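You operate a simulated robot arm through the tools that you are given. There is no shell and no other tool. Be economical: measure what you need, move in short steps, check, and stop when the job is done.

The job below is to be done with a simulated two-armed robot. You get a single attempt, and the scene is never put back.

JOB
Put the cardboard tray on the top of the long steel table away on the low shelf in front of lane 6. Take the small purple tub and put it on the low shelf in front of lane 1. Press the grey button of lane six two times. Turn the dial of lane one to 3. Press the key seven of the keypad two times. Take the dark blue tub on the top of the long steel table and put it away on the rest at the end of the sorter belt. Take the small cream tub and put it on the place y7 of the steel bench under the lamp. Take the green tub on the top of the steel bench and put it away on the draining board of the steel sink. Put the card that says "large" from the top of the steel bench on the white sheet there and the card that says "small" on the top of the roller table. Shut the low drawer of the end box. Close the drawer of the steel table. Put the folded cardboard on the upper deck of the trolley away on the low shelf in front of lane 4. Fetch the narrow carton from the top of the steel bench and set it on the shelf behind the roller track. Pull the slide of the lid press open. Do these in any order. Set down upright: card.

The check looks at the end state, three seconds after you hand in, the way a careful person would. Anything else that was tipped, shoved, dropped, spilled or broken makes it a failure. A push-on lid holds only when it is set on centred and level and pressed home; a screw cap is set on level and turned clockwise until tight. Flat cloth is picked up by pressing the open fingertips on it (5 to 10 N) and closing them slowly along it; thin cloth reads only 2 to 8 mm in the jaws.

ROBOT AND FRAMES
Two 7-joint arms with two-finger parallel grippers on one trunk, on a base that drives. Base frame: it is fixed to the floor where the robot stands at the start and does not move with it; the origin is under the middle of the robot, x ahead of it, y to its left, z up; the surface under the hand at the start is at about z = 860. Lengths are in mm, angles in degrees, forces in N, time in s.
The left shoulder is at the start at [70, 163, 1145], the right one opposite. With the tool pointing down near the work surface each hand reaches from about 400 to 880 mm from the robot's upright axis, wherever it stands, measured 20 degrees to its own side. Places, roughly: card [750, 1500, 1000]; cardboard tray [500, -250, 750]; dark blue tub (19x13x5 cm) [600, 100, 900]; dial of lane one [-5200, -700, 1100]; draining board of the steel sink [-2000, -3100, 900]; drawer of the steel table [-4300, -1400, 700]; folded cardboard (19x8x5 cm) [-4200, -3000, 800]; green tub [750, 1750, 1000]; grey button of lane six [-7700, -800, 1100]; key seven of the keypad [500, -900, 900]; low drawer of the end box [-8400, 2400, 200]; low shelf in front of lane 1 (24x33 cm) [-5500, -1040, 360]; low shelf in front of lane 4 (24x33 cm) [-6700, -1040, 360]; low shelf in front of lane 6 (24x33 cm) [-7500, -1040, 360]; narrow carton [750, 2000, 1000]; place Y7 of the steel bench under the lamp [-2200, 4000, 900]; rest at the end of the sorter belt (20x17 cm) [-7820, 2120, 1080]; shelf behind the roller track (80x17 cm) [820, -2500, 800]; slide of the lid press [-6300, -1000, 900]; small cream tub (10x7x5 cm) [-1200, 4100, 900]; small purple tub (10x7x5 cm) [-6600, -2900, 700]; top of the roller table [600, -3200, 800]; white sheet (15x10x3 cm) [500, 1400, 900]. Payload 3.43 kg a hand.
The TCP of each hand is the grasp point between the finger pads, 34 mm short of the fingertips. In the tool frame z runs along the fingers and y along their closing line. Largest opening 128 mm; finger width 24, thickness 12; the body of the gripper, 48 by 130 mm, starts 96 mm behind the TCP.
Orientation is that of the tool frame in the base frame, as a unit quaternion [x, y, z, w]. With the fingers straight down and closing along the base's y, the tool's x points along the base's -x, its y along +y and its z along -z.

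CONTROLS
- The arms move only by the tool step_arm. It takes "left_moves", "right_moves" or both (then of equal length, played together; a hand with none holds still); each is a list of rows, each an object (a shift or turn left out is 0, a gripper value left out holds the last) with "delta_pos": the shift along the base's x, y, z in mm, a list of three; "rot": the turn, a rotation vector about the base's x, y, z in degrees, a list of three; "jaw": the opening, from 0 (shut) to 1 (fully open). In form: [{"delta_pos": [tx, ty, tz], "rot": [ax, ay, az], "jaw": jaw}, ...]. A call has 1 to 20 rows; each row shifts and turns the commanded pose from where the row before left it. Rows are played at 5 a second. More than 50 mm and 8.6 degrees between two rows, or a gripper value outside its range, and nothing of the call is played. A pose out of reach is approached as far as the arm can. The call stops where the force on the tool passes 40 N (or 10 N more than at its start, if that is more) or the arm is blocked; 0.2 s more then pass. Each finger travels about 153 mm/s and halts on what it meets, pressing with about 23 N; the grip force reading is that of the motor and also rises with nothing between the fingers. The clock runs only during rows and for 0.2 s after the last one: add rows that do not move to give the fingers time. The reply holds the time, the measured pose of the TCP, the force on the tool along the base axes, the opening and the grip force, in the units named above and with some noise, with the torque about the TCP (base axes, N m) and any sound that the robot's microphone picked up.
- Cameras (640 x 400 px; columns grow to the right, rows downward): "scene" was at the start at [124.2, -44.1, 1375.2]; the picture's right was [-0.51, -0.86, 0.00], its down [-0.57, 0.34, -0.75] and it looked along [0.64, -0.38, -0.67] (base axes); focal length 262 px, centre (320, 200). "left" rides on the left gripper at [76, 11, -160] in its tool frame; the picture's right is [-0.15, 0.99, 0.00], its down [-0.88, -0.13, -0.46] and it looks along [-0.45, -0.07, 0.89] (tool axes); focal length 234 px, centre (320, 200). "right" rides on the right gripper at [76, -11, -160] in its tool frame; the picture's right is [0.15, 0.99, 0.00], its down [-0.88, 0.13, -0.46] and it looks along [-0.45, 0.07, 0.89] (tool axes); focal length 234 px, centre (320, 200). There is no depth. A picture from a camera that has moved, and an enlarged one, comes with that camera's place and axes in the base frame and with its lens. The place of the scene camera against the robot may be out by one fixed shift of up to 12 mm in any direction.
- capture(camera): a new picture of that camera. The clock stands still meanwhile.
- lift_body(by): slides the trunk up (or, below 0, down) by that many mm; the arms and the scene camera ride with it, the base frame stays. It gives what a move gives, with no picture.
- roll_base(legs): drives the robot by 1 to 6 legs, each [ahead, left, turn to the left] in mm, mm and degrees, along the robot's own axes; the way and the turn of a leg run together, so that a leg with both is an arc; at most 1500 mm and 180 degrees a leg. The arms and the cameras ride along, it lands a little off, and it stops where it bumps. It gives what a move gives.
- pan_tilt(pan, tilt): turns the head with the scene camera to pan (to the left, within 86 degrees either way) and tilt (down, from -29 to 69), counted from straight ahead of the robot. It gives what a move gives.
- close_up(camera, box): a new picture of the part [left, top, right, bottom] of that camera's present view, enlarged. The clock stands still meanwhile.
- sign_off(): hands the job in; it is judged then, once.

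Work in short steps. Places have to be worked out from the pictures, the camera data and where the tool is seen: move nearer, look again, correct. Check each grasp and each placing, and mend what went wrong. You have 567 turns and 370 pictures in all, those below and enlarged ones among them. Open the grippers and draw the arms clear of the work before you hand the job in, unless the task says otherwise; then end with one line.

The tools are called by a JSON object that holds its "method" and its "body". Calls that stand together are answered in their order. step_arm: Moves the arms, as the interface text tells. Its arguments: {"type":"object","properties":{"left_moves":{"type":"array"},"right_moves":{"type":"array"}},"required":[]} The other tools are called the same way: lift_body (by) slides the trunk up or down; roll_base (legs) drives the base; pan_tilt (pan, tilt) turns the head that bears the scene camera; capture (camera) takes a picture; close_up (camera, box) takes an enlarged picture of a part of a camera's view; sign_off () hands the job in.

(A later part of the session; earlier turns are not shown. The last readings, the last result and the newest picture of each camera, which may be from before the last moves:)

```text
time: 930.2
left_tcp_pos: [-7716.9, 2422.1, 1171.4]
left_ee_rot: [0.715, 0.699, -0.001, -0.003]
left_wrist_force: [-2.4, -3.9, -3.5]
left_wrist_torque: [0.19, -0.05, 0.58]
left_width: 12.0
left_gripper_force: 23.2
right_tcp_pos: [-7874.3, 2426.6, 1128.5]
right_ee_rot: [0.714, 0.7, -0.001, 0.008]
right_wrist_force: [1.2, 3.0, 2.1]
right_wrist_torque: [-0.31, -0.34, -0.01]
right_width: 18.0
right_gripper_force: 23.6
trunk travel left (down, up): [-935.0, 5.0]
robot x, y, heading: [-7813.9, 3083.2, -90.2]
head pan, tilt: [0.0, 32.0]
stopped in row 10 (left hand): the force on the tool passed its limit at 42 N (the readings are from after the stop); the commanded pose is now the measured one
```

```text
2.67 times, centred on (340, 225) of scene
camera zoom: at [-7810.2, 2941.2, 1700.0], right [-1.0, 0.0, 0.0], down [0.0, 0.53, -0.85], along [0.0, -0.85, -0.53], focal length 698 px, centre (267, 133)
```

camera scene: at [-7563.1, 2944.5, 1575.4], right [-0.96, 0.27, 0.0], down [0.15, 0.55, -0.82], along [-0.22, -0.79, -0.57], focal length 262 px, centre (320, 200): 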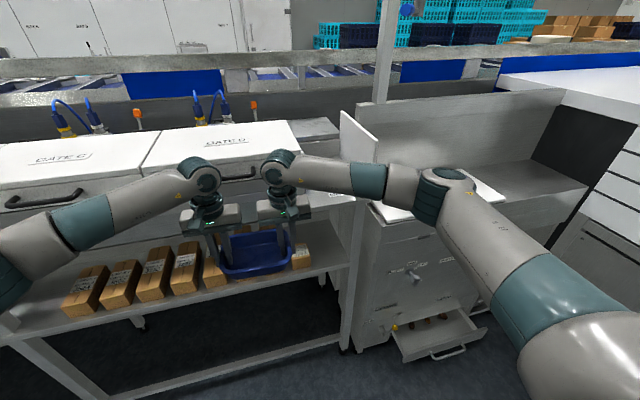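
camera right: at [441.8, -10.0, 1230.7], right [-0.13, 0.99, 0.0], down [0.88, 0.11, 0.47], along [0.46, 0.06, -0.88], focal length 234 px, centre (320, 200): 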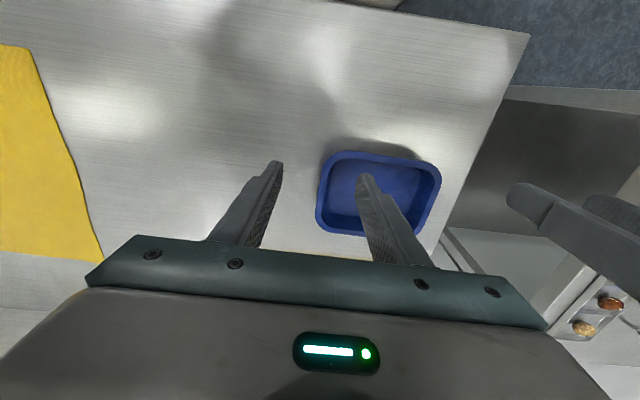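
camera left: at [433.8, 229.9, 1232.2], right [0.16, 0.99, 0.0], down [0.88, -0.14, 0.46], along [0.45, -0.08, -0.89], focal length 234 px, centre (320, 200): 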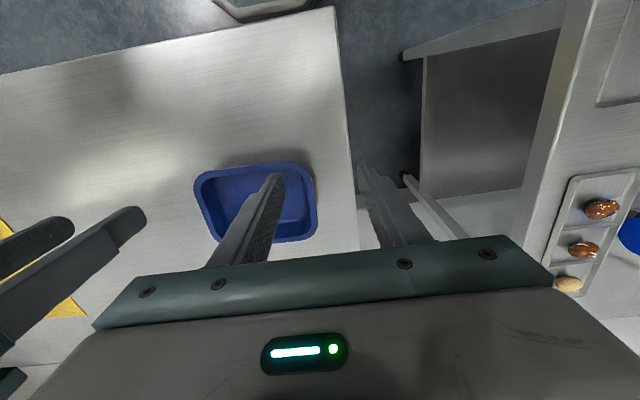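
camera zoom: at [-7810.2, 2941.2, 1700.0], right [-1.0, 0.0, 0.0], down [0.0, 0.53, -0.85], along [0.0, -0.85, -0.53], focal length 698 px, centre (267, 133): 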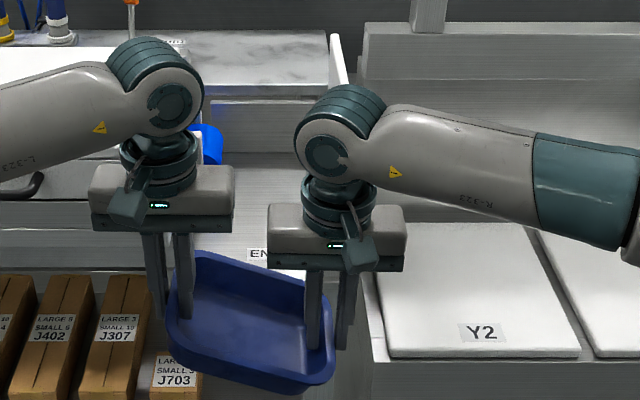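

Caught with both hands. I level the tub by raising the right hand ~42 mm in small rows.

{"method": "step_arm", "body": {"left_moves": [{}, {}, {}, {}, {}, {}], "right_moves": [{"delta_pos": [-1, 0, 9]}, {"delta_pos": [-2, 0, 9]}, {"delta_pos": [-2, 0, 9]}, {"delta_pos": [-2, 0, 9]}, {"delta_pos": [-2, 0, 6]}, {}]}}

{"method": "close_up", "body": {"camera": "scene", "box": [240, 150, 440, 300]}}

```text
time: 931.6
left_tcp_pos: [-7715.2, 2420.3, 1170.9]
left_ee_rot: [0.714, 0.7, 0.001, -0.001]
left_wrist_force: [19.4, -4.2, 0.6]
left_wrist_torque: [-0.08, -0.05, 0.36]
left_width: 11.9
left_gripper_force: 22.8
right_tcp_pos: [-7886.7, 2425.2, 1170.9]
right_ee_rot: [0.715, 0.699, 0.0, 0.006]
right_wrist_force: [-19.0, 4.5, -2.3]
right_wrist_torque: [0.07, 0.31, 0.35]
right_width: 14.2
right_gripper_force: 23.5
trunk travel left (down, up): [-935.0, 5.0]
robot x, y, heading: [-7813.3, 3080.1, -90.0]
head pan, tilt: [0.0, 32.0]
```

```text
2.67 times, centred on (340, 225) of scene
camera zoom: at [-7809.9, 2940.7, 1700.0], right [-1.0, 0.0, 0.0], down [0.0, 0.53, -0.85], along [0.0, -0.85, -0.53], focal length 698 px, centre (267, 133)
```

zoom: 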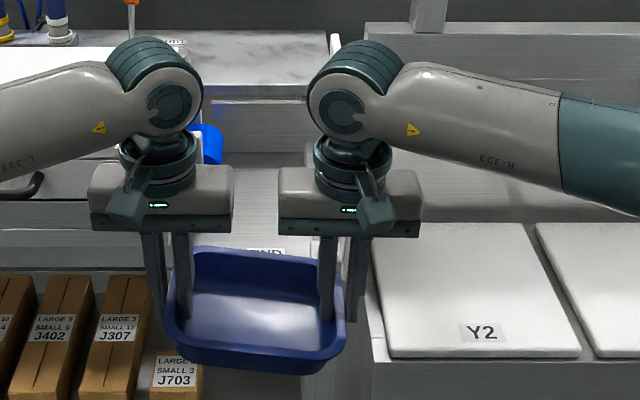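

Level again. I relieve the squeeze and carry it to the free Y2 board beside (set-down for a regrasp): drive 242 mm west.

{"method": "step_arm", "body": {"left_moves": [{"delta_pos": [1.5, 0, 0]}, {}], "right_moves": [{"delta_pos": [-1.5, 0, 0]}, {}]}}

{"method": "roll_base", "body": {"legs": [[0, -245, 0]]}}

{"method": "capture", "body": {"camera": "scene"}}

```text
time: 932.2
left_tcp_pos: [-7714.7, 2421.1, 1171.3]
left_ee_rot: [0.715, 0.699, 0.0, -0.003]
left_wrist_force: [12.0, -5.4, -1.4]
left_wrist_torque: [-0.26, -0.12, 0.39]
left_width: 11.9
left_gripper_force: 23.3
right_tcp_pos: [-7885.6, 2425.6, 1171.4]
right_ee_rot: [0.714, 0.7, 0.0, 0.008]
right_wrist_force: [-12.4, 4.8, 0.1]
right_wrist_torque: [0.18, 0.1, 0.37]
right_width: 13.9
right_gripper_force: 22.6
trunk travel left (down, up): [-935.0, 5.0]
robot x, y, heading: [-7810.6, 3085.6, -90.1]
head pan, tilt: [0.0, 32.0]
```

```text
time: 934.0
left_tcp_pos: [-7955.9, 2421.2, 1171.8]
left_ee_rot: [0.715, 0.699, -0.001, -0.003]
left_wrist_force: [1.3, -3.7, -2.3]
left_wrist_torque: [0.06, 0.02, 0.38]
left_width: 11.8
left_gripper_force: 23.0
right_tcp_pos: [-8128.0, 2425.2, 1170.7]
right_ee_rot: [0.715, 0.699, 0.0, 0.007]
right_wrist_force: [-2.1, 3.3, 0.8]
right_wrist_torque: [-0.09, -0.18, 0.21]
right_width: 13.7
right_gripper_force: 22.9
trunk travel left (down, up): [-935.0, 5.0]
robot x, y, heading: [-8055.1, 3082.7, -90.0]
head pan, tilt: [0.0, 32.0]
```

```text
80 pictures are left
camera scene: at [-8051.1, 2941.0, 1700.0], right [-1.0, 0.0, 0.0], down [0.0, 0.53, -0.85], along [0.0, -0.85, -0.53], focal length 262 px, centre (320, 200)
```

scene: 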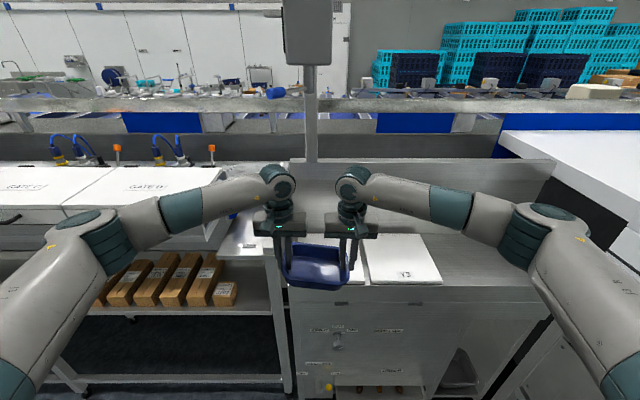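

Forward 110 mm over the Y2 board, then I lower gently to contact.

{"method": "roll_base", "body": {"legs": [[110, 0, 0]]}}

{"method": "step_arm", "body": {"left_moves": [{"delta_pos": [0, 0, -8]}, {"delta_pos": [0, 0, -5]}, {"delta_pos": [0, 0, -4]}, {"delta_pos": [0, 0, -4]}, {}], "right_moves": [{"delta_pos": [0, 0, -8]}, {"delta_pos": [0, 0, -5]}, {"delta_pos": [0, 0, -4]}, {"delta_pos": [0, 0, -4]}, {}]}}

{"method": "close_up", "body": {"camera": "scene", "box": [240, 170, 460, 330]}}

```text
time: 935.1
left_tcp_pos: [-7956.8, 2338.8, 1170.4]
left_ee_rot: [0.711, 0.703, 0.009, -0.008]
left_wrist_force: [-0.4, -4.3, -2.7]
left_wrist_torque: [0.33, 0.03, 0.47]
left_width: 11.7
left_gripper_force: 23.0
right_tcp_pos: [-8128.0, 2337.6, 1168.4]
right_ee_rot: [0.713, 0.701, 0.003, 0.005]
right_wrist_force: [-0.2, 4.2, 1.2]
right_wrist_torque: [-0.32, -0.26, 0.33]
right_width: 14.4
right_gripper_force: 22.9
trunk travel left (down, up): [-935.0, 5.0]
robot x, y, heading: [-8054.9, 2996.4, -89.9]
head pan, tilt: [0.0, 32.0]
stopped in leg 1: the force on the tool passed its limit at 179 N (the readings are from after the stop); the commanded pose is now the measured one
```

```text
time: 936.4
left_tcp_pos: [-7958.8, 2342.2, 1149.5]
left_ee_rot: [0.712, 0.702, 0.009, -0.008]
left_wrist_force: [-3.5, -8.0, -2.4]
left_wrist_torque: [-0.36, 0.03, 0.57]
left_width: 12.2
left_gripper_force: 23.1
right_tcp_pos: [-8129.4, 2339.7, 1148.9]
right_ee_rot: [0.713, 0.701, 0.002, 0.006]
right_wrist_force: [3.1, 7.5, 1.4]
right_wrist_torque: [0.39, -0.3, 0.6]
right_width: 14.3
right_gripper_force: 23.2
trunk travel left (down, up): [-935.0, 5.0]
robot x, y, heading: [-8056.2, 2997.4, -90.0]
head pan, tilt: [0.0, 32.0]
```

```text
2.50 times, centred on (350, 250) of scene
camera zoom: at [-8053.7, 2853.8, 1700.0], right [-1.0, 0.0, 0.0], down [0.0, 0.53, -0.85], along [0.0, -0.85, -0.53], focal length 655 px, centre (245, 75)
```

zoom: 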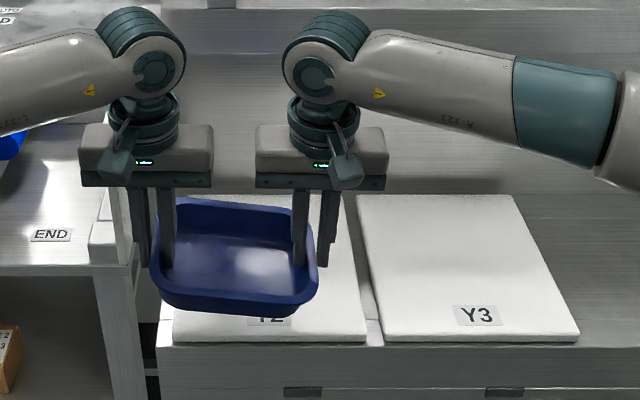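

The left hand body met the panel's front edge (force stop). The tub is over the Y2 board now; I move back 6 mm and lower to contact here.

{"method": "step_arm", "body": {"left_moves": [{"delta_pos": [0, 4, 0]}, {"delta_pos": [0, 4, -4]}, {"delta_pos": [0, 0, -4]}, {"delta_pos": [0, 0, -3]}, {"delta_pos": [0, 0, -3]}, {}], "right_moves": [{"delta_pos": [0, 4, 0]}, {"delta_pos": [0, 4, -4]}, {"delta_pos": [0, 0, -4]}, {"delta_pos": [0, 0, -3]}, {"delta_pos": [0, 0, -3]}, {}]}}

```text
time: 937.8
left_tcp_pos: [-7957.8, 2349.8, 1137.7]
left_ee_rot: [0.711, 0.703, 0.008, -0.007]
left_wrist_force: [-2.9, -6.9, -1.9]
left_wrist_torque: [0.0, 0.08, 0.49]
left_width: 12.0
left_gripper_force: 22.8
right_tcp_pos: [-8129.3, 2347.9, 1135.7]
right_ee_rot: [0.714, 0.7, 0.002, 0.006]
right_wrist_force: [2.6, 5.6, 2.3]
right_wrist_torque: [0.03, -0.3, 0.51]
right_width: 14.2
right_gripper_force: 22.5
trunk travel left (down, up): [-935.0, 5.0]
robot x, y, heading: [-8055.5, 2994.4, -90.1]
head pan, tilt: [0.0, 32.0]
```

Not touching yet; further down in 4 mm rows.

{"method": "step_arm", "body": {"left_moves": [{"delta_pos": [0, 0, -4]}, {"delta_pos": [0, 0, -4]}, {"delta_pos": [0, 0, -4]}, {"delta_pos": [0, 0, -4]}, {"delta_pos": [0, 0, -4]}, {"delta_pos": [0, 0, -4]}, {}], "right_moves": [{"delta_pos": [0, 0, -4]}, {"delta_pos": [0, 0, -4]}, {"delta_pos": [0, 0, -4]}, {"delta_pos": [0, 0, -4]}, {"delta_pos": [0, 0, -4]}, {"delta_pos": [0, 0, -4]}, {}]}}

{"method": "close_up", "body": {"camera": "scene", "box": [240, 170, 460, 330]}}

```text
time: 939.4
left_tcp_pos: [-7960.3, 2351.2, 1111.5]
left_ee_rot: [0.712, 0.702, 0.009, -0.007]
left_wrist_force: [1.2, -6.5, -1.4]
left_wrist_torque: [0.01, 0.02, 0.48]
left_width: 11.9
left_gripper_force: 22.8
right_tcp_pos: [-8130.9, 2348.3, 1110.5]
right_ee_rot: [0.714, 0.7, 0.001, 0.006]
right_wrist_force: [-1.0, 5.9, 0.7]
right_wrist_torque: [0.03, -0.24, 0.46]
right_width: 14.2
right_gripper_force: 23.2
trunk travel left (down, up): [-935.0, 5.0]
robot x, y, heading: [-8055.0, 2998.1, -90.0]
head pan, tilt: [0.0, 32.0]
```

```text
2.50 times, centred on (350, 250) of scene
camera zoom: at [-8053.8, 2854.3, 1700.0], right [-1.0, 0.0, 0.0], down [0.0, 0.53, -0.85], along [0.0, -0.85, -0.53], focal length 655 px, centre (245, 75)
```

zoom: 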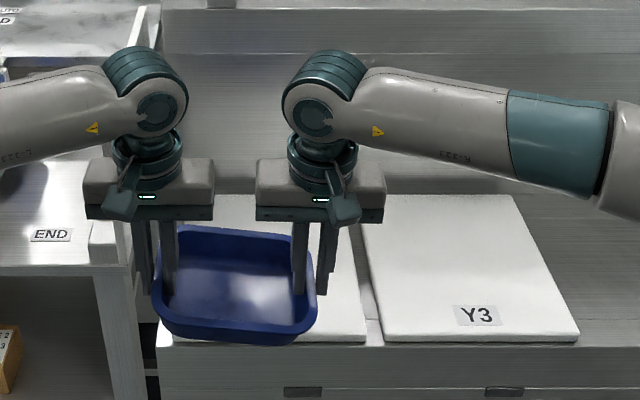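

Still above the board. Continue down.

{"method": "step_arm", "body": {"left_moves": [{"delta_pos": [0, 0, -5]}, {"delta_pos": [0, 0, -5]}, {"delta_pos": [0, 0, -5]}, {"delta_pos": [0, 0, -5]}, {"delta_pos": [0, 0, -5]}, {"delta_pos": [0, 0, -5]}, {}], "right_moves": [{"delta_pos": [0, 0, -5]}, {"delta_pos": [0, 0, -5]}, {"delta_pos": [0, 0, -5]}, {"delta_pos": [0, 0, -5]}, {"delta_pos": [0, 0, -5]}, {"delta_pos": [0, 0, -5]}, {}]}}

{"method": "capture", "body": {"camera": "scene"}}

```text
time: 941.0
left_tcp_pos: [-7958.9, 2350.6, 1084.2]
left_ee_rot: [0.711, 0.703, 0.008, -0.006]
left_wrist_force: [2.6, -5.4, -1.4]
left_wrist_torque: [-0.15, -0.02, 0.5]
left_width: 12.0
left_gripper_force: 23.2
right_tcp_pos: [-8130.0, 2348.3, 1080.1]
right_ee_rot: [0.714, 0.7, 0.002, 0.005]
right_wrist_force: [-3.2, 5.6, 0.7]
right_wrist_torque: [0.11, -0.12, 0.47]
right_width: 14.1
right_gripper_force: 23.6
trunk travel left (down, up): [-935.0, 5.0]
robot x, y, heading: [-8057.0, 2992.6, -90.0]
head pan, tilt: [0.0, 32.0]
```

```text
77 pictures are left
camera scene: at [-8053.9, 2854.3, 1700.0], right [-1.0, 0.0, 0.0], down [0.0, 0.53, -0.85], along [0.0, -0.85, -0.53], focal length 262 px, centre (320, 200)
```

scene: 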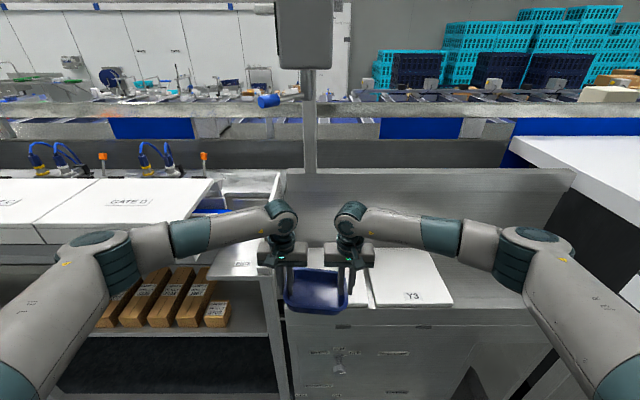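

The boards are at z≈1015 and end at y≈2345; the tub is too far forward to set down. I raise 30 mm, shift both hands 55 mm west (clear of the panel) and move 75 mm inward.

{"method": "step_arm", "body": {"left_moves": [{"delta_pos": [0, 0, 15]}, {"delta_pos": [0, 0, 15]}, {"delta_pos": [-14, 0, 0]}, {"delta_pos": [-14, 0, 0]}, {"delta_pos": [-14, 0, 0]}, {"delta_pos": [-14, 0, 0]}, {"delta_pos": [0, -15, 0]}, {"delta_pos": [0, -15, 0]}, {"delta_pos": [0, -15, 0]}, {"delta_pos": [0, -15, 0]}, {"delta_pos": [0, -15, 0]}, {}], "right_moves": [{"delta_pos": [0, 0, 15]}, {"delta_pos": [0, 0, 15]}, {"delta_pos": [-14, 0, 0]}, {"delta_pos": [-14, 0, 0]}, {"delta_pos": [-14, 0, 0]}, {"delta_pos": [-14, 0, 0]}, {"delta_pos": [0, -15, 0]}, {"delta_pos": [0, -15, 0]}, {"delta_pos": [0, -15, 0]}, {"delta_pos": [0, -15, 0]}, {"delta_pos": [0, -15, 0]}, {}]}}

{"method": "close_up", "body": {"camera": "scene", "box": [220, 150, 460, 330]}}

```text
time: 943.5
left_tcp_pos: [-8014.6, 2275.7, 1113.4]
left_ee_rot: [0.711, 0.703, 0.008, -0.006]
left_wrist_force: [2.3, -6.6, -2.2]
left_wrist_torque: [-0.27, -0.14, 0.59]
left_width: 12.1
left_gripper_force: 23.0
right_tcp_pos: [-8184.9, 2272.7, 1111.0]
right_ee_rot: [0.714, 0.7, 0.002, 0.006]
right_wrist_force: [-2.2, 6.5, 1.4]
right_wrist_torque: [0.3, -0.2, 0.65]
right_width: 14.4
right_gripper_force: 23.0
trunk travel left (down, up): [-935.0, 5.0]
robot x, y, heading: [-8054.1, 2995.4, -89.8]
head pan, tilt: [0.0, 32.0]
```

```text
2.22 times, centred on (340, 240) of scene
camera zoom: at [-8054.3, 2854.7, 1700.1], right [-1.0, 0.0, 0.0], down [0.0, 0.53, -0.85], along [0.0, -0.85, -0.53], focal length 582 px, centre (276, 111)
```

zoom: 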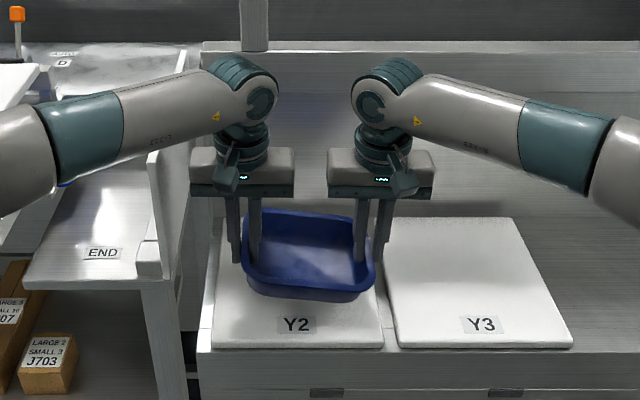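

The tub is fully over the Y2 board and the panel stands untouched. Lower ~35 mm, then gently to contact.

{"method": "step_arm", "body": {"left_moves": [{"delta_pos": [0, 0, -12]}, {"delta_pos": [0, 0, -12]}, {"delta_pos": [0, 0, -8]}, {"delta_pos": [0, 0, -4]}, {"delta_pos": [0, 0, -4]}, {"delta_pos": [0, 0, -4]}, {}], "right_moves": [{"delta_pos": [0, 0, -12]}, {"delta_pos": [0, 0, -12]}, {"delta_pos": [0, 0, -8]}, {"delta_pos": [0, 0, -4]}, {"delta_pos": [0, 0, -4]}, {"delta_pos": [0, 0, -4]}, {}]}}

```text
time: 945.1
left_tcp_pos: [-8014.4, 2274.9, 1069.2]
left_ee_rot: [0.712, 0.702, 0.008, -0.006]
left_wrist_force: [-0.1, -6.1, -1.8]
left_wrist_torque: [-0.37, 0.02, 0.49]
left_width: 12.0
left_gripper_force: 22.6
right_tcp_pos: [-8186.5, 2272.9, 1068.3]
right_ee_rot: [0.714, 0.7, 0.001, 0.007]
right_wrist_force: [-0.6, 5.7, 6.1]
right_wrist_torque: [-0.01, -0.22, 0.5]
right_width: 13.9
right_gripper_force: 23.2
trunk travel left (down, up): [-935.0, 5.0]
robot x, y, heading: [-8055.6, 2995.1, -90.1]
head pan, tilt: [0.0, 32.0]
```

Right side begins to touch (6 N). A few more millimetres.

{"method": "step_arm", "body": {"left_moves": [{"delta_pos": [0, 0, -3]}, {"delta_pos": [0, 0, -3]}, {"delta_pos": [0, 0, -2]}, {}], "right_moves": [{"delta_pos": [0, 0, -2]}, {"delta_pos": [0, 0, -2]}, {"delta_pos": [0, 0, -1]}, {}]}}

```text
time: 946.1
left_tcp_pos: [-8012.7, 2277.5, 1063.1]
left_ee_rot: [0.711, 0.703, 0.008, -0.007]
left_wrist_force: [7.6, -6.6, 5.3]
left_wrist_torque: [-0.46, 0.53, 0.52]
left_width: 12.7
left_gripper_force: 22.9
right_tcp_pos: [-8184.7, 2273.4, 1065.4]
right_ee_rot: [0.713, 0.701, 0.0, 0.008]
right_wrist_force: [-1.8, -3.1, 26.9]
right_wrist_torque: [-0.21, -0.26, 0.54]
right_width: 14.3
right_gripper_force: 22.8
trunk travel left (down, up): [-935.0, 5.0]
robot x, y, heading: [-8057.2, 2997.6, -89.8]
head pan, tilt: [0.0, 32.0]
```

Set on the board. Both hands open, rise and draw back.

{"method": "step_arm", "body": {"left_moves": [{"delta_pos": [0, 0, 1], "jaw": 0.2}, {"jaw": 0.3}, {"jaw": 0.4}, {"delta_pos": [0, 0, 30]}, {"delta_pos": [0, 0, 40]}, {"delta_pos": [0, 40, 0]}, {"delta_pos": [0, 45, 0]}, {"delta_pos": [0, 45, 0]}, {"delta_pos": [0, 45, 0]}], "right_moves": [{"delta_pos": [0, 0, 2], "jaw": 0.2}, {"jaw": 0.3}, {"jaw": 0.4}, {"delta_pos": [0, 0, 30]}, {"delta_pos": [0, 0, 40]}, {"delta_pos": [0, 40, 0]}, {"delta_pos": [0, 45, 0]}, {"delta_pos": [0, 45, 0]}, {"delta_pos": [0, 45, 0]}]}}

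{"method": "capture", "body": {"camera": "scene"}}

```text
time: 948.1
left_tcp_pos: [-8012.9, 2451.9, 1133.1]
left_ee_rot: [0.712, 0.703, 0.008, -0.008]
left_wrist_force: [-0.3, -0.4, 0.4]
left_wrist_torque: [-0.03, 0.0, -0.01]
left_width: 51.2
left_gripper_force: 0.1
right_tcp_pos: [-8186.6, 2450.6, 1134.7]
right_ee_rot: [0.714, 0.701, 0.002, 0.007]
right_wrist_force: [0.2, 0.3, -0.9]
right_wrist_torque: [-0.03, 0.0, 0.01]
right_width: 51.0
right_gripper_force: 0.1
trunk travel left (down, up): [-935.0, 5.0]
robot x, y, heading: [-8055.6, 2998.4, -90.0]
head pan, tilt: [0.0, 32.0]
```

```text
75 pictures are left
camera scene: at [-8054.1, 2857.1, 1700.3], right [-1.0, 0.0, 0.0], down [0.0, 0.53, -0.85], along [0.0, -0.85, -0.53], focal length 262 px, centre (320, 200)
```

scene: 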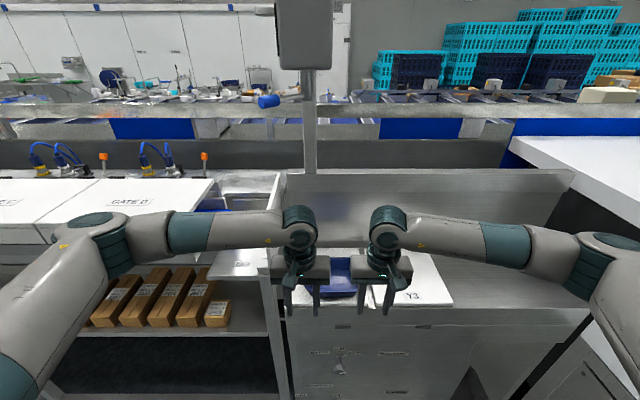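

The tub is on the board. I move the left hand away, turn the right hand −90° with a 12° backward tilt, and bring it above the tub's near wall.

{"method": "step_arm", "body": {"left_moves": [{"delta_pos": [20, 30, 30]}, {"delta_pos": [40, 20, 20]}, {"delta_pos": [45, 0, 0]}, {"delta_pos": [45, 0, 0]}, {}, {}, {}, {}, {}, {}, {}, {}, {}, {}], "right_moves": [{"delta_pos": [0, 10, 20], "rot": [0, 0, -8.2]}, {"rot": [0, 0, -8.2]}, {"rot": [0, 0, -8.2]}, {"rot": [0, 0, -8.2]}, {"rot": [0, 0, -8.2]}, {"rot": [0, 0, -8.2]}, {"rot": [0, 0, -8.2]}, {"rot": [0, 0, -8.2]}, {"rot": [0, 0, -8.2]}, {"rot": [0, 0, -8.2]}, {"rot": [0, 0, -7.6]}, {"rot": [-6, 0, 0]}, {"rot": [-6, 0, 0]}, {}]}}

```text
time: 951.1
left_tcp_pos: [-7865.6, 2500.8, 1181.1]
left_ee_rot: [0.712, 0.702, 0.009, -0.008]
left_wrist_force: [0.3, -0.3, -0.9]
left_wrist_torque: [0.05, 0.0, -0.01]
left_width: 51.3
left_gripper_force: 0.2
right_tcp_pos: [-8183.7, 2457.5, 1153.7]
right_ee_rot: [0.994, -0.006, -0.003, 0.109]
right_wrist_force: [-0.3, 0.3, 1.1]
right_wrist_torque: [0.02, 0.02, 0.0]
right_width: 51.2
right_gripper_force: 0.0
trunk travel left (down, up): [-935.0, 5.0]
robot x, y, heading: [-8058.6, 2995.3, -90.3]
head pan, tilt: [0.0, 32.0]
```

{"method": "step_arm", "body": {"right_moves": [{"delta_pos": [40, -20, 0]}, {"delta_pos": [42, -20, 0]}, {"delta_pos": [3, -35, -10]}, {"delta_pos": [0, -33, -17]}, {}]}}

{"method": "capture", "body": {"camera": "right"}}

{"method": "close_up", "body": {"camera": "scene", "box": [240, 190, 460, 330]}}

```text
time: 952.4
left_tcp_pos: [-7863.7, 2500.9, 1181.5]
left_ee_rot: [0.711, 0.703, 0.008, -0.008]
left_wrist_force: [0.0, 0.2, -0.1]
left_wrist_torque: [0.0, 0.0, -0.03]
left_width: 51.1
left_gripper_force: 0.0
right_tcp_pos: [-8100.2, 2351.7, 1125.3]
right_ee_rot: [0.994, -0.006, -0.003, 0.11]
right_wrist_force: [0.6, 0.8, 0.0]
right_wrist_torque: [0.04, 0.01, -0.01]
right_width: 51.0
right_gripper_force: 0.1
trunk travel left (down, up): [-935.0, 5.0]
robot x, y, heading: [-8054.2, 2996.8, -90.3]
head pan, tilt: [0.0, 32.0]
```

```text
74 pictures are left
camera right: at [-8021.9, 2395.8, 1278.7], right [0.14, -0.97, 0.22], down [-0.88, -0.02, 0.48], along [-0.46, -0.25, -0.85], focal length 234 px, centre (320, 200)
```

right: 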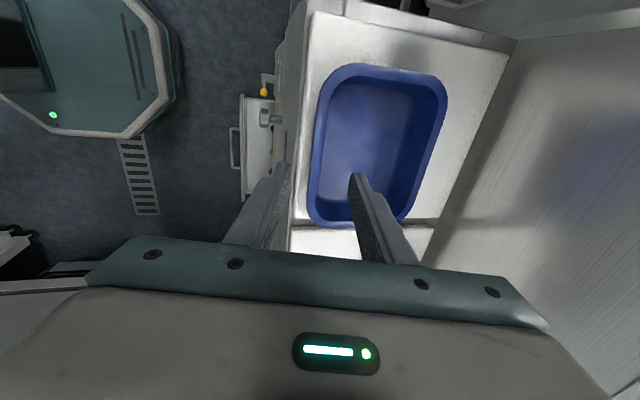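

```text
2.86 times, centred on (350, 260) of scene
camera zoom: at [-8052.5, 2854.6, 1700.0], right [-1.0, 0.0, 0.0], down [0.0, 0.53, -0.85], along [0.0, -0.85, -0.53], focal length 748 px, centre (234, 29)
```

zoom: 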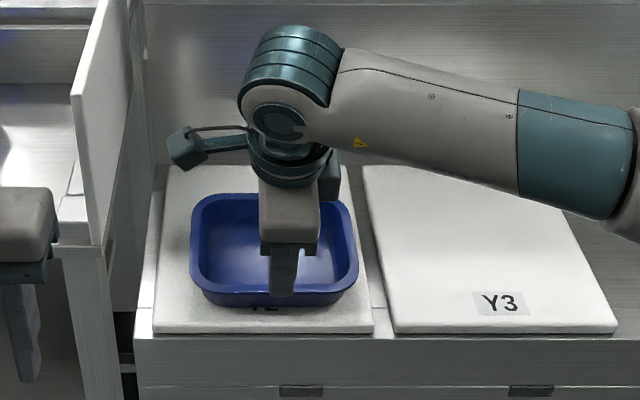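

The near wall's middle is at (−8088,2338). I shift +12 mm in x and descend along the tool axis, then clamp.

{"method": "step_arm", "body": {"right_moves": [{"delta_pos": [12, -4, -18]}, {"delta_pos": [0, -4, -18]}, {"delta_pos": [0, -5, -18]}, {}, {"jaw": 0.3}, {"jaw": 0.2}, {"jaw": 0.1}, {"jaw": 0}, {}, {}]}}

{"method": "close_up", "body": {"camera": "scene", "box": [240, 190, 460, 330]}}

```text
time: 954.5
left_tcp_pos: [-7865.4, 2501.3, 1181.1]
left_ee_rot: [0.712, 0.702, 0.009, -0.006]
left_wrist_force: [-0.4, 1.2, 0.4]
left_wrist_torque: [-0.04, 0.01, -0.04]
left_width: 51.2
left_gripper_force: 0.2
right_tcp_pos: [-8088.7, 2339.0, 1071.3]
right_ee_rot: [0.994, -0.007, -0.003, 0.11]
right_wrist_force: [0.9, -0.2, -0.9]
right_wrist_torque: [0.07, -0.01, 0.0]
right_width: 3.4
right_gripper_force: 23.2
trunk travel left (down, up): [-935.0, 5.0]
robot x, y, heading: [-8056.8, 2997.6, -89.9]
head pan, tilt: [0.0, 32.0]
```

```text
2.86 times, centred on (350, 260) of scene
camera zoom: at [-8053.8, 2854.2, 1700.0], right [-1.0, 0.0, 0.0], down [0.0, 0.53, -0.85], along [0.0, -0.85, -0.53], focal length 748 px, centre (234, 29)
```

zoom: 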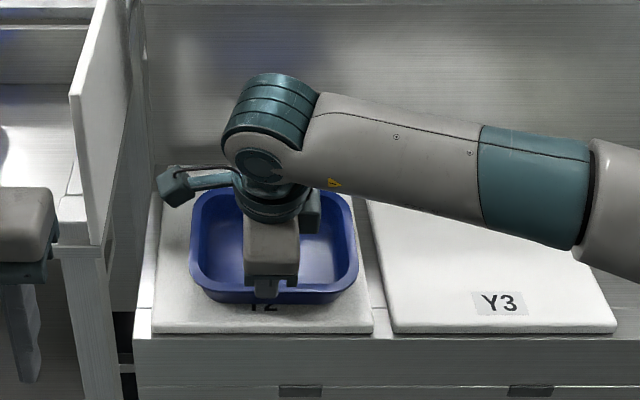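

Flush grip on the thin wall (3.4 mm, under the rim lip). Lift 30 mm and check.

{"method": "step_arm", "body": {"right_moves": [{"delta_pos": [0, 0, 10]}, {"delta_pos": [0, 0, 15]}, {"delta_pos": [0, 0, 20]}, {}, {}]}}

{"method": "close_up", "body": {"camera": "scene", "box": [240, 190, 460, 330]}}

```text
time: 955.8
left_tcp_pos: [-7864.9, 2501.2, 1180.7]
left_ee_rot: [0.711, 0.703, 0.008, -0.008]
left_wrist_force: [-0.3, -0.1, -0.2]
left_wrist_torque: [-0.01, 0.01, 0.03]
left_width: 51.5
left_gripper_force: 0.0
right_tcp_pos: [-8088.3, 2337.7, 1117.4]
right_ee_rot: [0.994, -0.007, -0.002, 0.11]
right_wrist_force: [-0.4, -0.1, -1.2]
right_wrist_torque: [0.09, 0.0, 0.0]
right_width: 3.3
right_gripper_force: 22.8
trunk travel left (down, up): [-935.0, 5.0]
robot x, y, heading: [-8059.4, 2996.1, -90.2]
head pan, tilt: [0.0, 32.0]
```

```text
2.86 times, centred on (350, 260) of scene
camera zoom: at [-8053.8, 2854.1, 1700.0], right [-1.0, 0.0, 0.0], down [0.0, 0.53, -0.85], along [0.0, -0.85, -0.53], focal length 748 px, centre (234, 29)
```

zoom: 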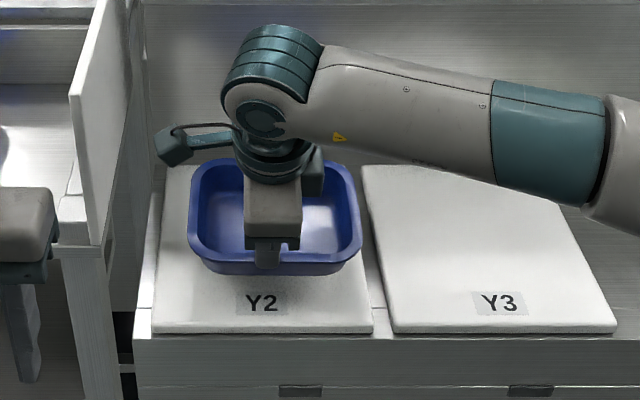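

Level and secure. I move the left hand well away, raise the tub, and back the base off 135 mm so the tub clears the panel.

{"method": "step_arm", "body": {"left_moves": [{"delta_pos": [45, 10, 15]}, {"delta_pos": [45, 10, 15]}, {"delta_pos": [45, 10, 15]}, {"delta_pos": [40, 25, 15]}, {"delta_pos": [30, 30, 15]}, {}], "right_moves": [{"delta_pos": [0, 0, 22]}, {"delta_pos": [0, 0, 22]}, {"delta_pos": [0, 0, 22]}, {"delta_pos": [0, 0, 22]}, {}, {}]}}

{"method": "roll_base", "body": {"legs": [[-135, 0, 0.2], [0, 268, 0]]}}

{"method": "capture", "body": {"camera": "scene"}}

```text
time: 957.1
left_tcp_pos: [-7661.1, 2581.4, 1257.5]
left_ee_rot: [0.712, 0.702, 0.009, -0.007]
left_wrist_force: [0.4, 0.7, -0.5]
left_wrist_torque: [0.05, -0.03, 0.01]
left_width: 50.9
left_gripper_force: 0.1
right_tcp_pos: [-8090.8, 2335.5, 1205.9]
right_ee_rot: [0.994, -0.007, -0.003, 0.109]
right_wrist_force: [-0.8, -0.5, -1.1]
right_wrist_torque: [0.07, -0.07, 0.0]
right_width: 3.3
right_gripper_force: 22.9
trunk travel left (down, up): [-935.0, 5.0]
robot x, y, heading: [-8058.7, 2992.2, -89.8]
head pan, tilt: [0.0, 32.0]
```

```text
time: 960.0
left_tcp_pos: [-7391.3, 2719.3, 1259.1]
left_ee_rot: [0.71, 0.704, 0.008, -0.006]
left_wrist_force: [1.2, 0.5, -0.7]
left_wrist_torque: [0.01, 0.0, 0.01]
left_width: 51.1
left_gripper_force: 0.1
right_tcp_pos: [-7820.6, 2473.9, 1206.1]
right_ee_rot: [0.994, -0.005, -0.002, 0.109]
right_wrist_force: [-0.6, -0.2, -0.8]
right_wrist_torque: [0.09, -0.07, 0.02]
right_width: 3.6
right_gripper_force: 23.0
trunk travel left (down, up): [-935.0, 5.0]
robot x, y, heading: [-7787.9, 3130.8, -89.8]
head pan, tilt: [0.0, 32.0]
```

```text
70 pictures are left
camera scene: at [-7788.1, 2989.6, 1700.1], right [-1.0, 0.0, 0.0], down [0.0, 0.53, -0.85], along [0.0, -0.85, -0.53], focal length 262 px, centre (320, 200)
```

scene: 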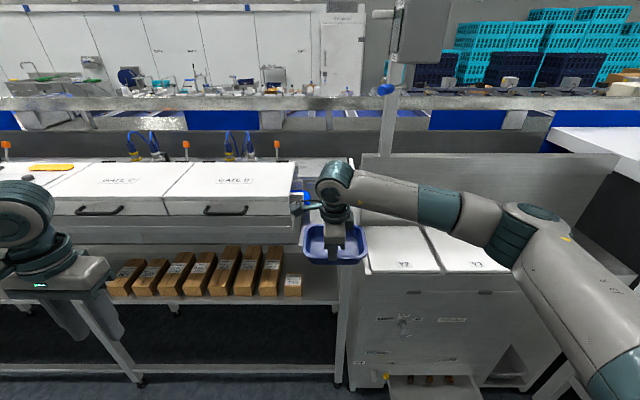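

{"method": "close_up", "body": {"camera": "scene", "box": [270, 160, 390, 275]}}

{"method": "capture", "body": {"camera": "right"}}

```text
3.48 times, centred on (330, 218) of scene
camera zoom: at [-7788.1, 2989.6, 1700.1], right [-1.0, 0.0, 0.0], down [0.0, 0.53, -0.85], along [0.0, -0.85, -0.53], focal length 911 px, centre (285, 139)
```

zoom: 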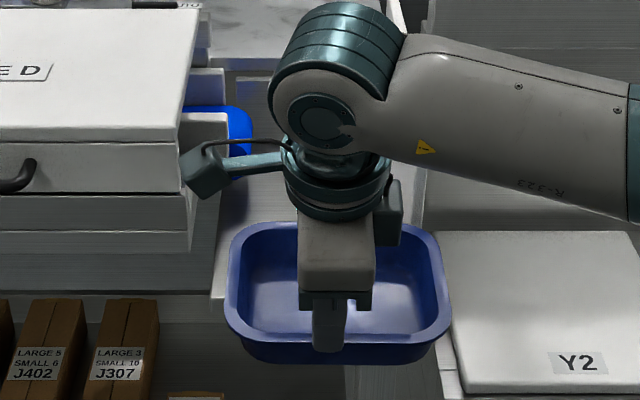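

```text
68 pictures are left
camera right: at [-7742.7, 2516.4, 1360.0], right [0.14, -0.97, 0.22], down [-0.88, -0.02, 0.47], along [-0.46, -0.25, -0.85], focal length 234 px, centre (320, 200)
```

right: 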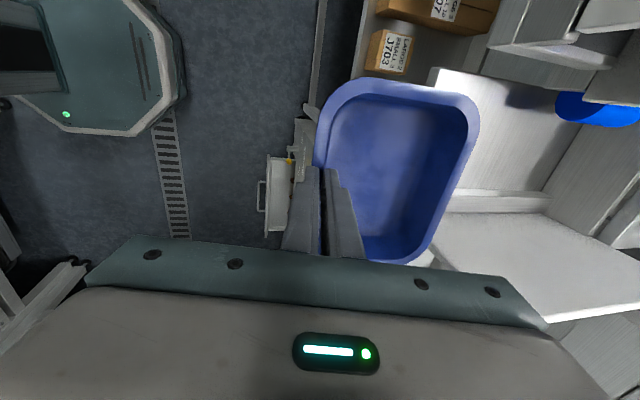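

The right camera shows the usable rest is only ~150 mm wide (x −7720…−7870, a foot block beside the panel), so the tub must lie lengthwise along y. I rotate the hand +90° with the tub here in free space, then go back over the Y2 board to set it down turned.

{"method": "step_arm", "body": {"right_moves": [{"rot": [0, 0, 6]}, {"rot": [0, 0, 6]}, {"rot": [0, 0, 6]}, {"rot": [0, 0, 6]}, {"rot": [0, 0, 6]}, {"rot": [0, 0, 6]}, {"rot": [0, 0, 6]}, {"rot": [0, 0, 6]}, {"rot": [0, 0, 6]}, {"rot": [0, 0, 6]}, {"rot": [0, 0, 6]}, {"rot": [0, 0, 6]}, {"rot": [0, 0, 6]}, {"rot": [0, 0, 6]}, {"rot": [0, 0, 6]}, {}]}}

{"method": "roll_base", "body": {"legs": [[0, -328, 0]]}}

{"method": "capture", "body": {"camera": "scene"}}

```text
time: 963.4
left_tcp_pos: [-7389.2, 2719.3, 1258.5]
left_ee_rot: [0.71, 0.704, 0.009, -0.007]
left_wrist_force: [0.6, 0.2, 0.2]
left_wrist_torque: [0.02, -0.02, 0.02]
left_width: 51.5
left_gripper_force: 0.0
right_tcp_pos: [-7818.6, 2471.9, 1206.7]
right_ee_rot: [0.705, 0.7, 0.076, 0.08]
right_wrist_force: [0.2, -0.3, -1.5]
right_wrist_torque: [0.03, 0.07, -0.02]
right_width: 3.5
right_gripper_force: 22.6
trunk travel left (down, up): [-935.0, 5.0]
robot x, y, heading: [-7789.6, 3130.2, -89.7]
head pan, tilt: [0.0, 32.0]
```

```text
time: 965.5
left_tcp_pos: [-7713.5, 2720.0, 1258.0]
left_ee_rot: [0.708, 0.706, 0.007, -0.008]
left_wrist_force: [0.4, -0.2, 0.1]
left_wrist_torque: [0.05, 0.02, 0.01]
left_width: 51.3
left_gripper_force: 0.0
right_tcp_pos: [-8140.5, 2469.1, 1207.7]
right_ee_rot: [0.703, 0.703, 0.075, 0.078]
right_wrist_force: [0.3, 0.1, -1.6]
right_wrist_torque: [0.03, 0.13, -0.01]
right_width: 3.3
right_gripper_force: 22.7
trunk travel left (down, up): [-935.0, 5.0]
robot x, y, heading: [-8119.8, 3129.5, -89.6]
head pan, tilt: [0.0, 32.0]
```

```text
67 pictures are left
camera scene: at [-8111.1, 2986.7, 1700.0], right [-1.0, -0.01, 0.0], down [-0.01, 0.53, -0.85], along [0.01, -0.85, -0.53], focal length 262 px, centre (320, 200)
```

scene: 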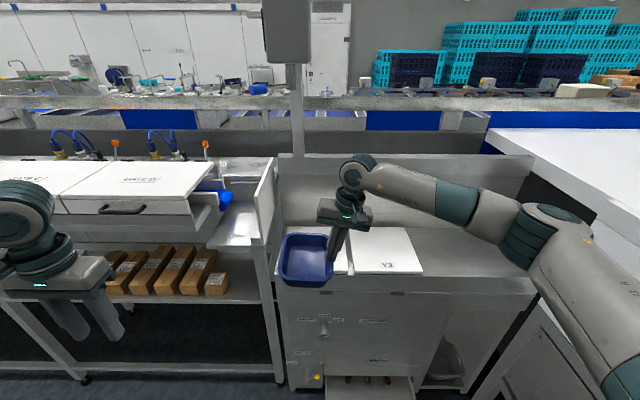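

Turned. I go forward 240 mm over the Y2 board and lower.

{"method": "roll_base", "body": {"legs": [[240, 0, 0]]}}

{"method": "step_arm", "body": {"right_moves": [{"delta_pos": [0, 0, -30]}, {"delta_pos": [0, 0, -30]}, {"delta_pos": [0, 0, -30]}, {"delta_pos": [0, 0, -25]}, {}]}}

{"method": "close_up", "body": {"camera": "scene", "box": [220, 170, 440, 320]}}

```text
time: 967.3
left_tcp_pos: [-7715.1, 2487.2, 1258.5]
left_ee_rot: [0.709, 0.705, 0.006, -0.005]
left_wrist_force: [0.6, 0.4, 0.0]
left_wrist_torque: [-0.04, 0.0, -0.01]
left_width: 51.2
left_gripper_force: 0.2
right_tcp_pos: [-8143.2, 2239.3, 1208.6]
right_ee_rot: [0.705, 0.701, 0.075, 0.08]
right_wrist_force: [-0.3, 0.0, -2.0]
right_wrist_torque: [0.0, 0.1, 0.01]
right_width: 3.4
right_gripper_force: 22.5
trunk travel left (down, up): [-935.0, 5.0]
robot x, y, heading: [-8119.4, 2893.9, -89.6]
head pan, tilt: [0.0, 32.0]
```

```text
time: 968.5
left_tcp_pos: [-7715.6, 2484.9, 1257.4]
left_ee_rot: [0.709, 0.706, 0.008, -0.007]
left_wrist_force: [0.5, -0.1, 0.4]
left_wrist_torque: [-0.01, -0.01, -0.01]
left_width: 51.4
left_gripper_force: 0.1
right_tcp_pos: [-8143.2, 2238.2, 1092.0]
right_ee_rot: [0.705, 0.701, 0.076, 0.079]
right_wrist_force: [-0.3, 0.5, -0.9]
right_wrist_torque: [-0.01, 0.08, 0.02]
right_width: 3.4
right_gripper_force: 23.4
trunk travel left (down, up): [-935.0, 5.0]
robot x, y, heading: [-8109.5, 2895.9, -89.4]
head pan, tilt: [0.0, 32.0]
```

```text
2.67 times, centred on (330, 245) of scene
camera zoom: at [-8112.5, 2753.5, 1700.1], right [-1.0, -0.01, 0.0], down [0.0, 0.53, -0.85], along [0.01, -0.85, -0.53], focal length 698 px, centre (293, 80)
```

zoom: 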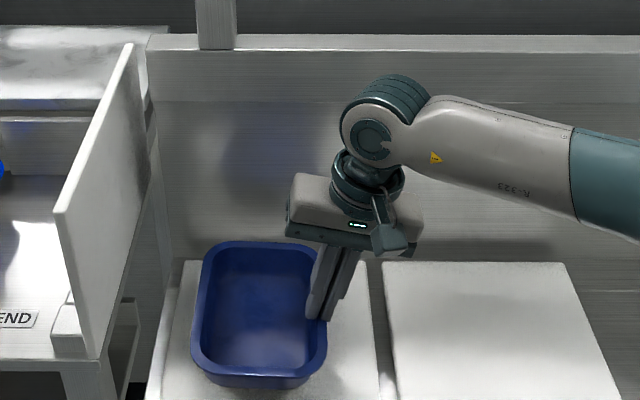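

Over the board. Down to contact.

{"method": "step_arm", "body": {"right_moves": [{"delta_pos": [0, 0, -12]}, {"delta_pos": [0, 0, -4]}, {"delta_pos": [0, 0, -3]}, {"delta_pos": [0, 0, -3]}, {"delta_pos": [0, 0, -2]}, {}]}}

```text
time: 969.9
left_tcp_pos: [-7715.3, 2485.6, 1259.0]
left_ee_rot: [0.709, 0.705, 0.009, -0.006]
left_wrist_force: [0.0, 0.1, 0.1]
left_wrist_torque: [-0.02, 0.01, 0.03]
left_width: 51.2
left_gripper_force: 0.1
right_tcp_pos: [-8143.4, 2236.5, 1070.6]
right_ee_rot: [0.705, 0.701, 0.075, 0.082]
right_wrist_force: [-2.9, -3.5, 20.5]
right_wrist_torque: [-0.12, -0.16, -0.02]
right_width: 3.8
right_gripper_force: 22.9
trunk travel left (down, up): [-935.0, 5.0]
robot x, y, heading: [-8118.0, 2894.5, -89.4]
head pan, tilt: [0.0, 32.0]
```

Set down. Open, withdraw along the tool axis, and turn the hand back −90° in front of the tub.

{"method": "step_arm", "body": {"right_moves": [{"delta_pos": [0, 0, 2], "jaw": 0.15}, {"jaw": 0.3}, {"jaw": 0.4}, {"delta_pos": [-7, 0, 30]}, {"delta_pos": [-8, 0, 36]}, {"delta_pos": [0, 30, 20]}, {"delta_pos": [0, 45, 0]}, {"delta_pos": [0, 45, 0]}, {"rot": [0, 0, -8.2]}, {"rot": [0, 0, -8.2]}, {"rot": [0, 0, -8.2]}, {"rot": [0, 0, -8.2]}, {"rot": [0, 0, -8.2]}, {"rot": [0, 0, -8.2]}, {"rot": [0, 0, -8.2]}, {"rot": [0, 0, -8.2]}, {"rot": [0, 0, -8.2]}, {"rot": [0, 0, -8.2]}]}}

{"method": "close_up", "body": {"camera": "scene", "box": [220, 170, 440, 320]}}

```text
time: 973.7
left_tcp_pos: [-7715.6, 2483.3, 1258.3]
left_ee_rot: [0.708, 0.706, 0.008, -0.008]
left_wrist_force: [-0.9, 0.0, -0.4]
left_wrist_torque: [0.03, -0.01, -0.01]
left_width: 51.2
left_gripper_force: 0.0
right_tcp_pos: [-8158.2, 2354.6, 1154.9]
right_ee_rot: [0.992, 0.065, 0.006, 0.109]
right_wrist_force: [-0.5, 0.3, -0.1]
right_wrist_torque: [-0.03, 0.02, 0.02]
right_width: 51.2
right_gripper_force: 0.2
trunk travel left (down, up): [-935.0, 5.0]
robot x, y, heading: [-8116.9, 2892.8, -89.8]
head pan, tilt: [0.0, 32.0]
```

```text
2.67 times, centred on (330, 245) of scene
camera zoom: at [-8112.0, 2752.6, 1700.0], right [-1.0, -0.01, 0.0], down [0.0, 0.53, -0.85], along [0.01, -0.85, -0.53], focal length 698 px, centre (293, 80)
```

zoom: 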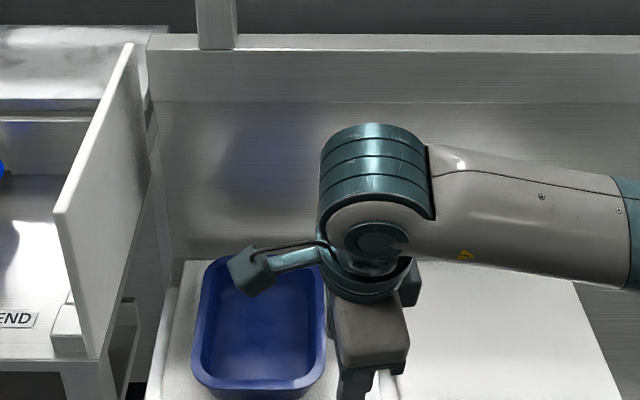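

{"method": "step_arm", "body": {"right_moves": [{"delta_pos": [40, 0, 0], "rot": [0, 0, -7.5]}, {"delta_pos": [43, -6, 0]}, {"delta_pos": [0, -6, -27]}, {}]}}

{"method": "capture", "body": {"camera": "right"}}

```text
time: 974.7
left_tcp_pos: [-7716.2, 2484.1, 1258.1]
left_ee_rot: [0.709, 0.705, 0.009, -0.007]
left_wrist_force: [0.0, -0.4, 0.0]
left_wrist_torque: [0.03, 0.03, 0.0]
left_width: 51.2
left_gripper_force: 0.0
right_tcp_pos: [-8075.5, 2343.7, 1128.0]
right_ee_rot: [0.994, 0.001, -0.002, 0.11]
right_wrist_force: [-0.7, -0.6, -0.6]
right_wrist_torque: [0.0, -0.06, -0.01]
right_width: 51.4
right_gripper_force: 0.1
trunk travel left (down, up): [-935.0, 5.0]
robot x, y, heading: [-8117.0, 2889.1, -89.3]
head pan, tilt: [0.0, 32.0]
```

```text
64 pictures are left
camera right: at [-7998.9, 2388.8, 1282.0], right [0.15, -0.96, 0.22], down [-0.88, -0.03, 0.48], along [-0.45, -0.26, -0.85], focal length 234 px, centre (320, 200)
```

right: 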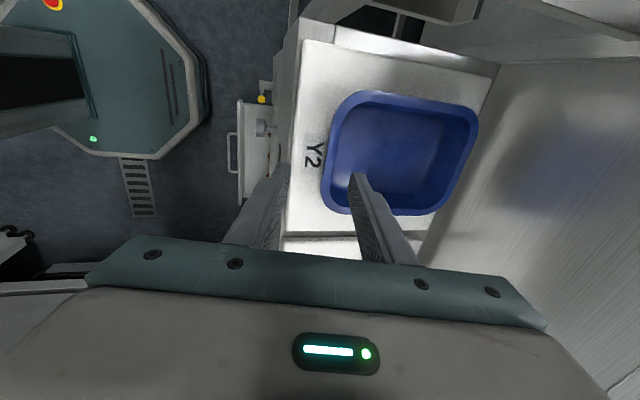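

Near end wall: x centre ≈−8062, rim y≈2313. I correct and descend along the tool axis, then clamp.

{"method": "step_arm", "body": {"right_moves": [{"delta_pos": [13, -16, 0]}, {"delta_pos": [0, -4, -18]}, {"delta_pos": [0, -4, -18]}, {"delta_pos": [0, -5, -20]}, {}, {"jaw": 0.3}, {"jaw": 0.2}, {"jaw": 0.1}, {"jaw": 0}, {}, {}]}}

{"method": "close_up", "body": {"camera": "right", "box": [240, 80, 480, 260]}}

```text
time: 977.1
left_tcp_pos: [-7715.0, 2483.9, 1257.1]
left_ee_rot: [0.709, 0.706, 0.008, -0.008]
left_wrist_force: [0.0, 0.3, 0.1]
left_wrist_torque: [0.04, 0.03, 0.01]
left_width: 51.0
left_gripper_force: 0.2
right_tcp_pos: [-8063.5, 2313.5, 1072.9]
right_ee_rot: [0.994, 0.002, -0.002, 0.11]
right_wrist_force: [-0.5, -0.3, -0.2]
right_wrist_torque: [0.03, -0.04, -0.04]
right_width: 11.9
right_gripper_force: 23.1
trunk travel left (down, up): [-935.0, 5.0]
robot x, y, heading: [-8117.5, 2896.1, -89.7]
head pan, tilt: [0.0, 32.0]
```

```text
2.22 times, centred on (360, 170) of right
camera zoom: at [-7985.4, 2359.4, 1225.6], right [0.15, -0.96, 0.22], down [-0.88, -0.03, 0.48], along [-0.45, -0.26, -0.85], focal length 520 px, centre (231, 267)
```

zoom: 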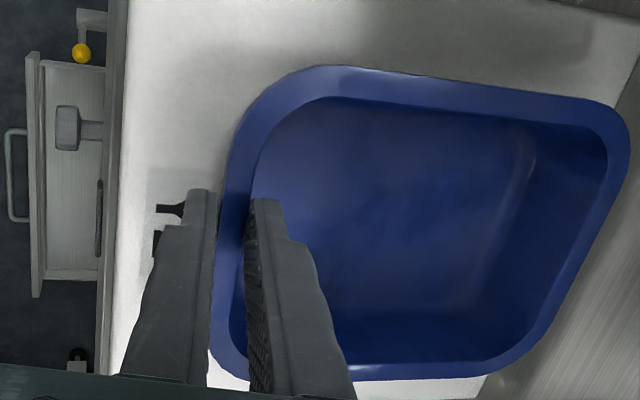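

The grip reads 11.9 mm, not as flush as before. I lift only 15 mm to test how it hangs.

{"method": "step_arm", "body": {"right_moves": [{"delta_pos": [0, 0, 8]}, {"delta_pos": [0, 0, 10]}, {}, {}]}}

{"method": "close_up", "body": {"camera": "scene", "box": [220, 190, 440, 340]}}

```text
time: 978.1
left_tcp_pos: [-7715.6, 2485.0, 1258.2]
left_ee_rot: [0.709, 0.705, 0.008, -0.008]
left_wrist_force: [0.0, 0.3, 1.2]
left_wrist_torque: [0.01, 0.0, -0.02]
left_width: 51.4
left_gripper_force: 0.0
right_tcp_pos: [-8064.5, 2313.5, 1090.2]
right_ee_rot: [0.994, 0.001, -0.001, 0.11]
right_wrist_force: [-0.5, -0.1, -1.1]
right_wrist_torque: [0.18, 0.41, -0.61]
right_width: 10.3
right_gripper_force: 21.9
trunk travel left (down, up): [-935.0, 5.0]
robot x, y, heading: [-8113.1, 2893.5, -89.9]
head pan, tilt: [0.0, 32.0]
```

```text
2.67 times, centred on (330, 265) of scene
camera zoom: at [-8112.4, 2752.5, 1700.0], right [-1.0, -0.01, 0.0], down [0.0, 0.53, -0.85], along [0.01, -0.85, -0.53], focal length 698 px, centre (293, 27)
```

zoom: 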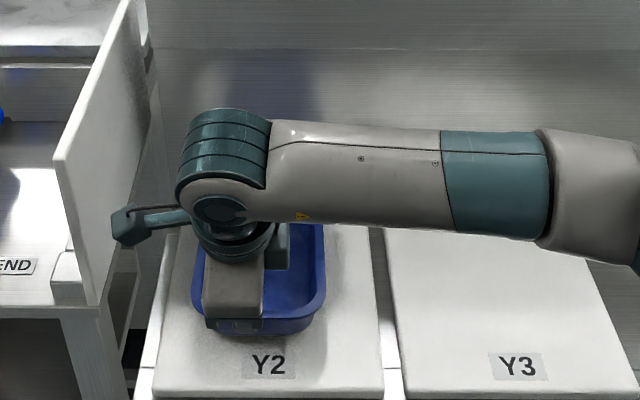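

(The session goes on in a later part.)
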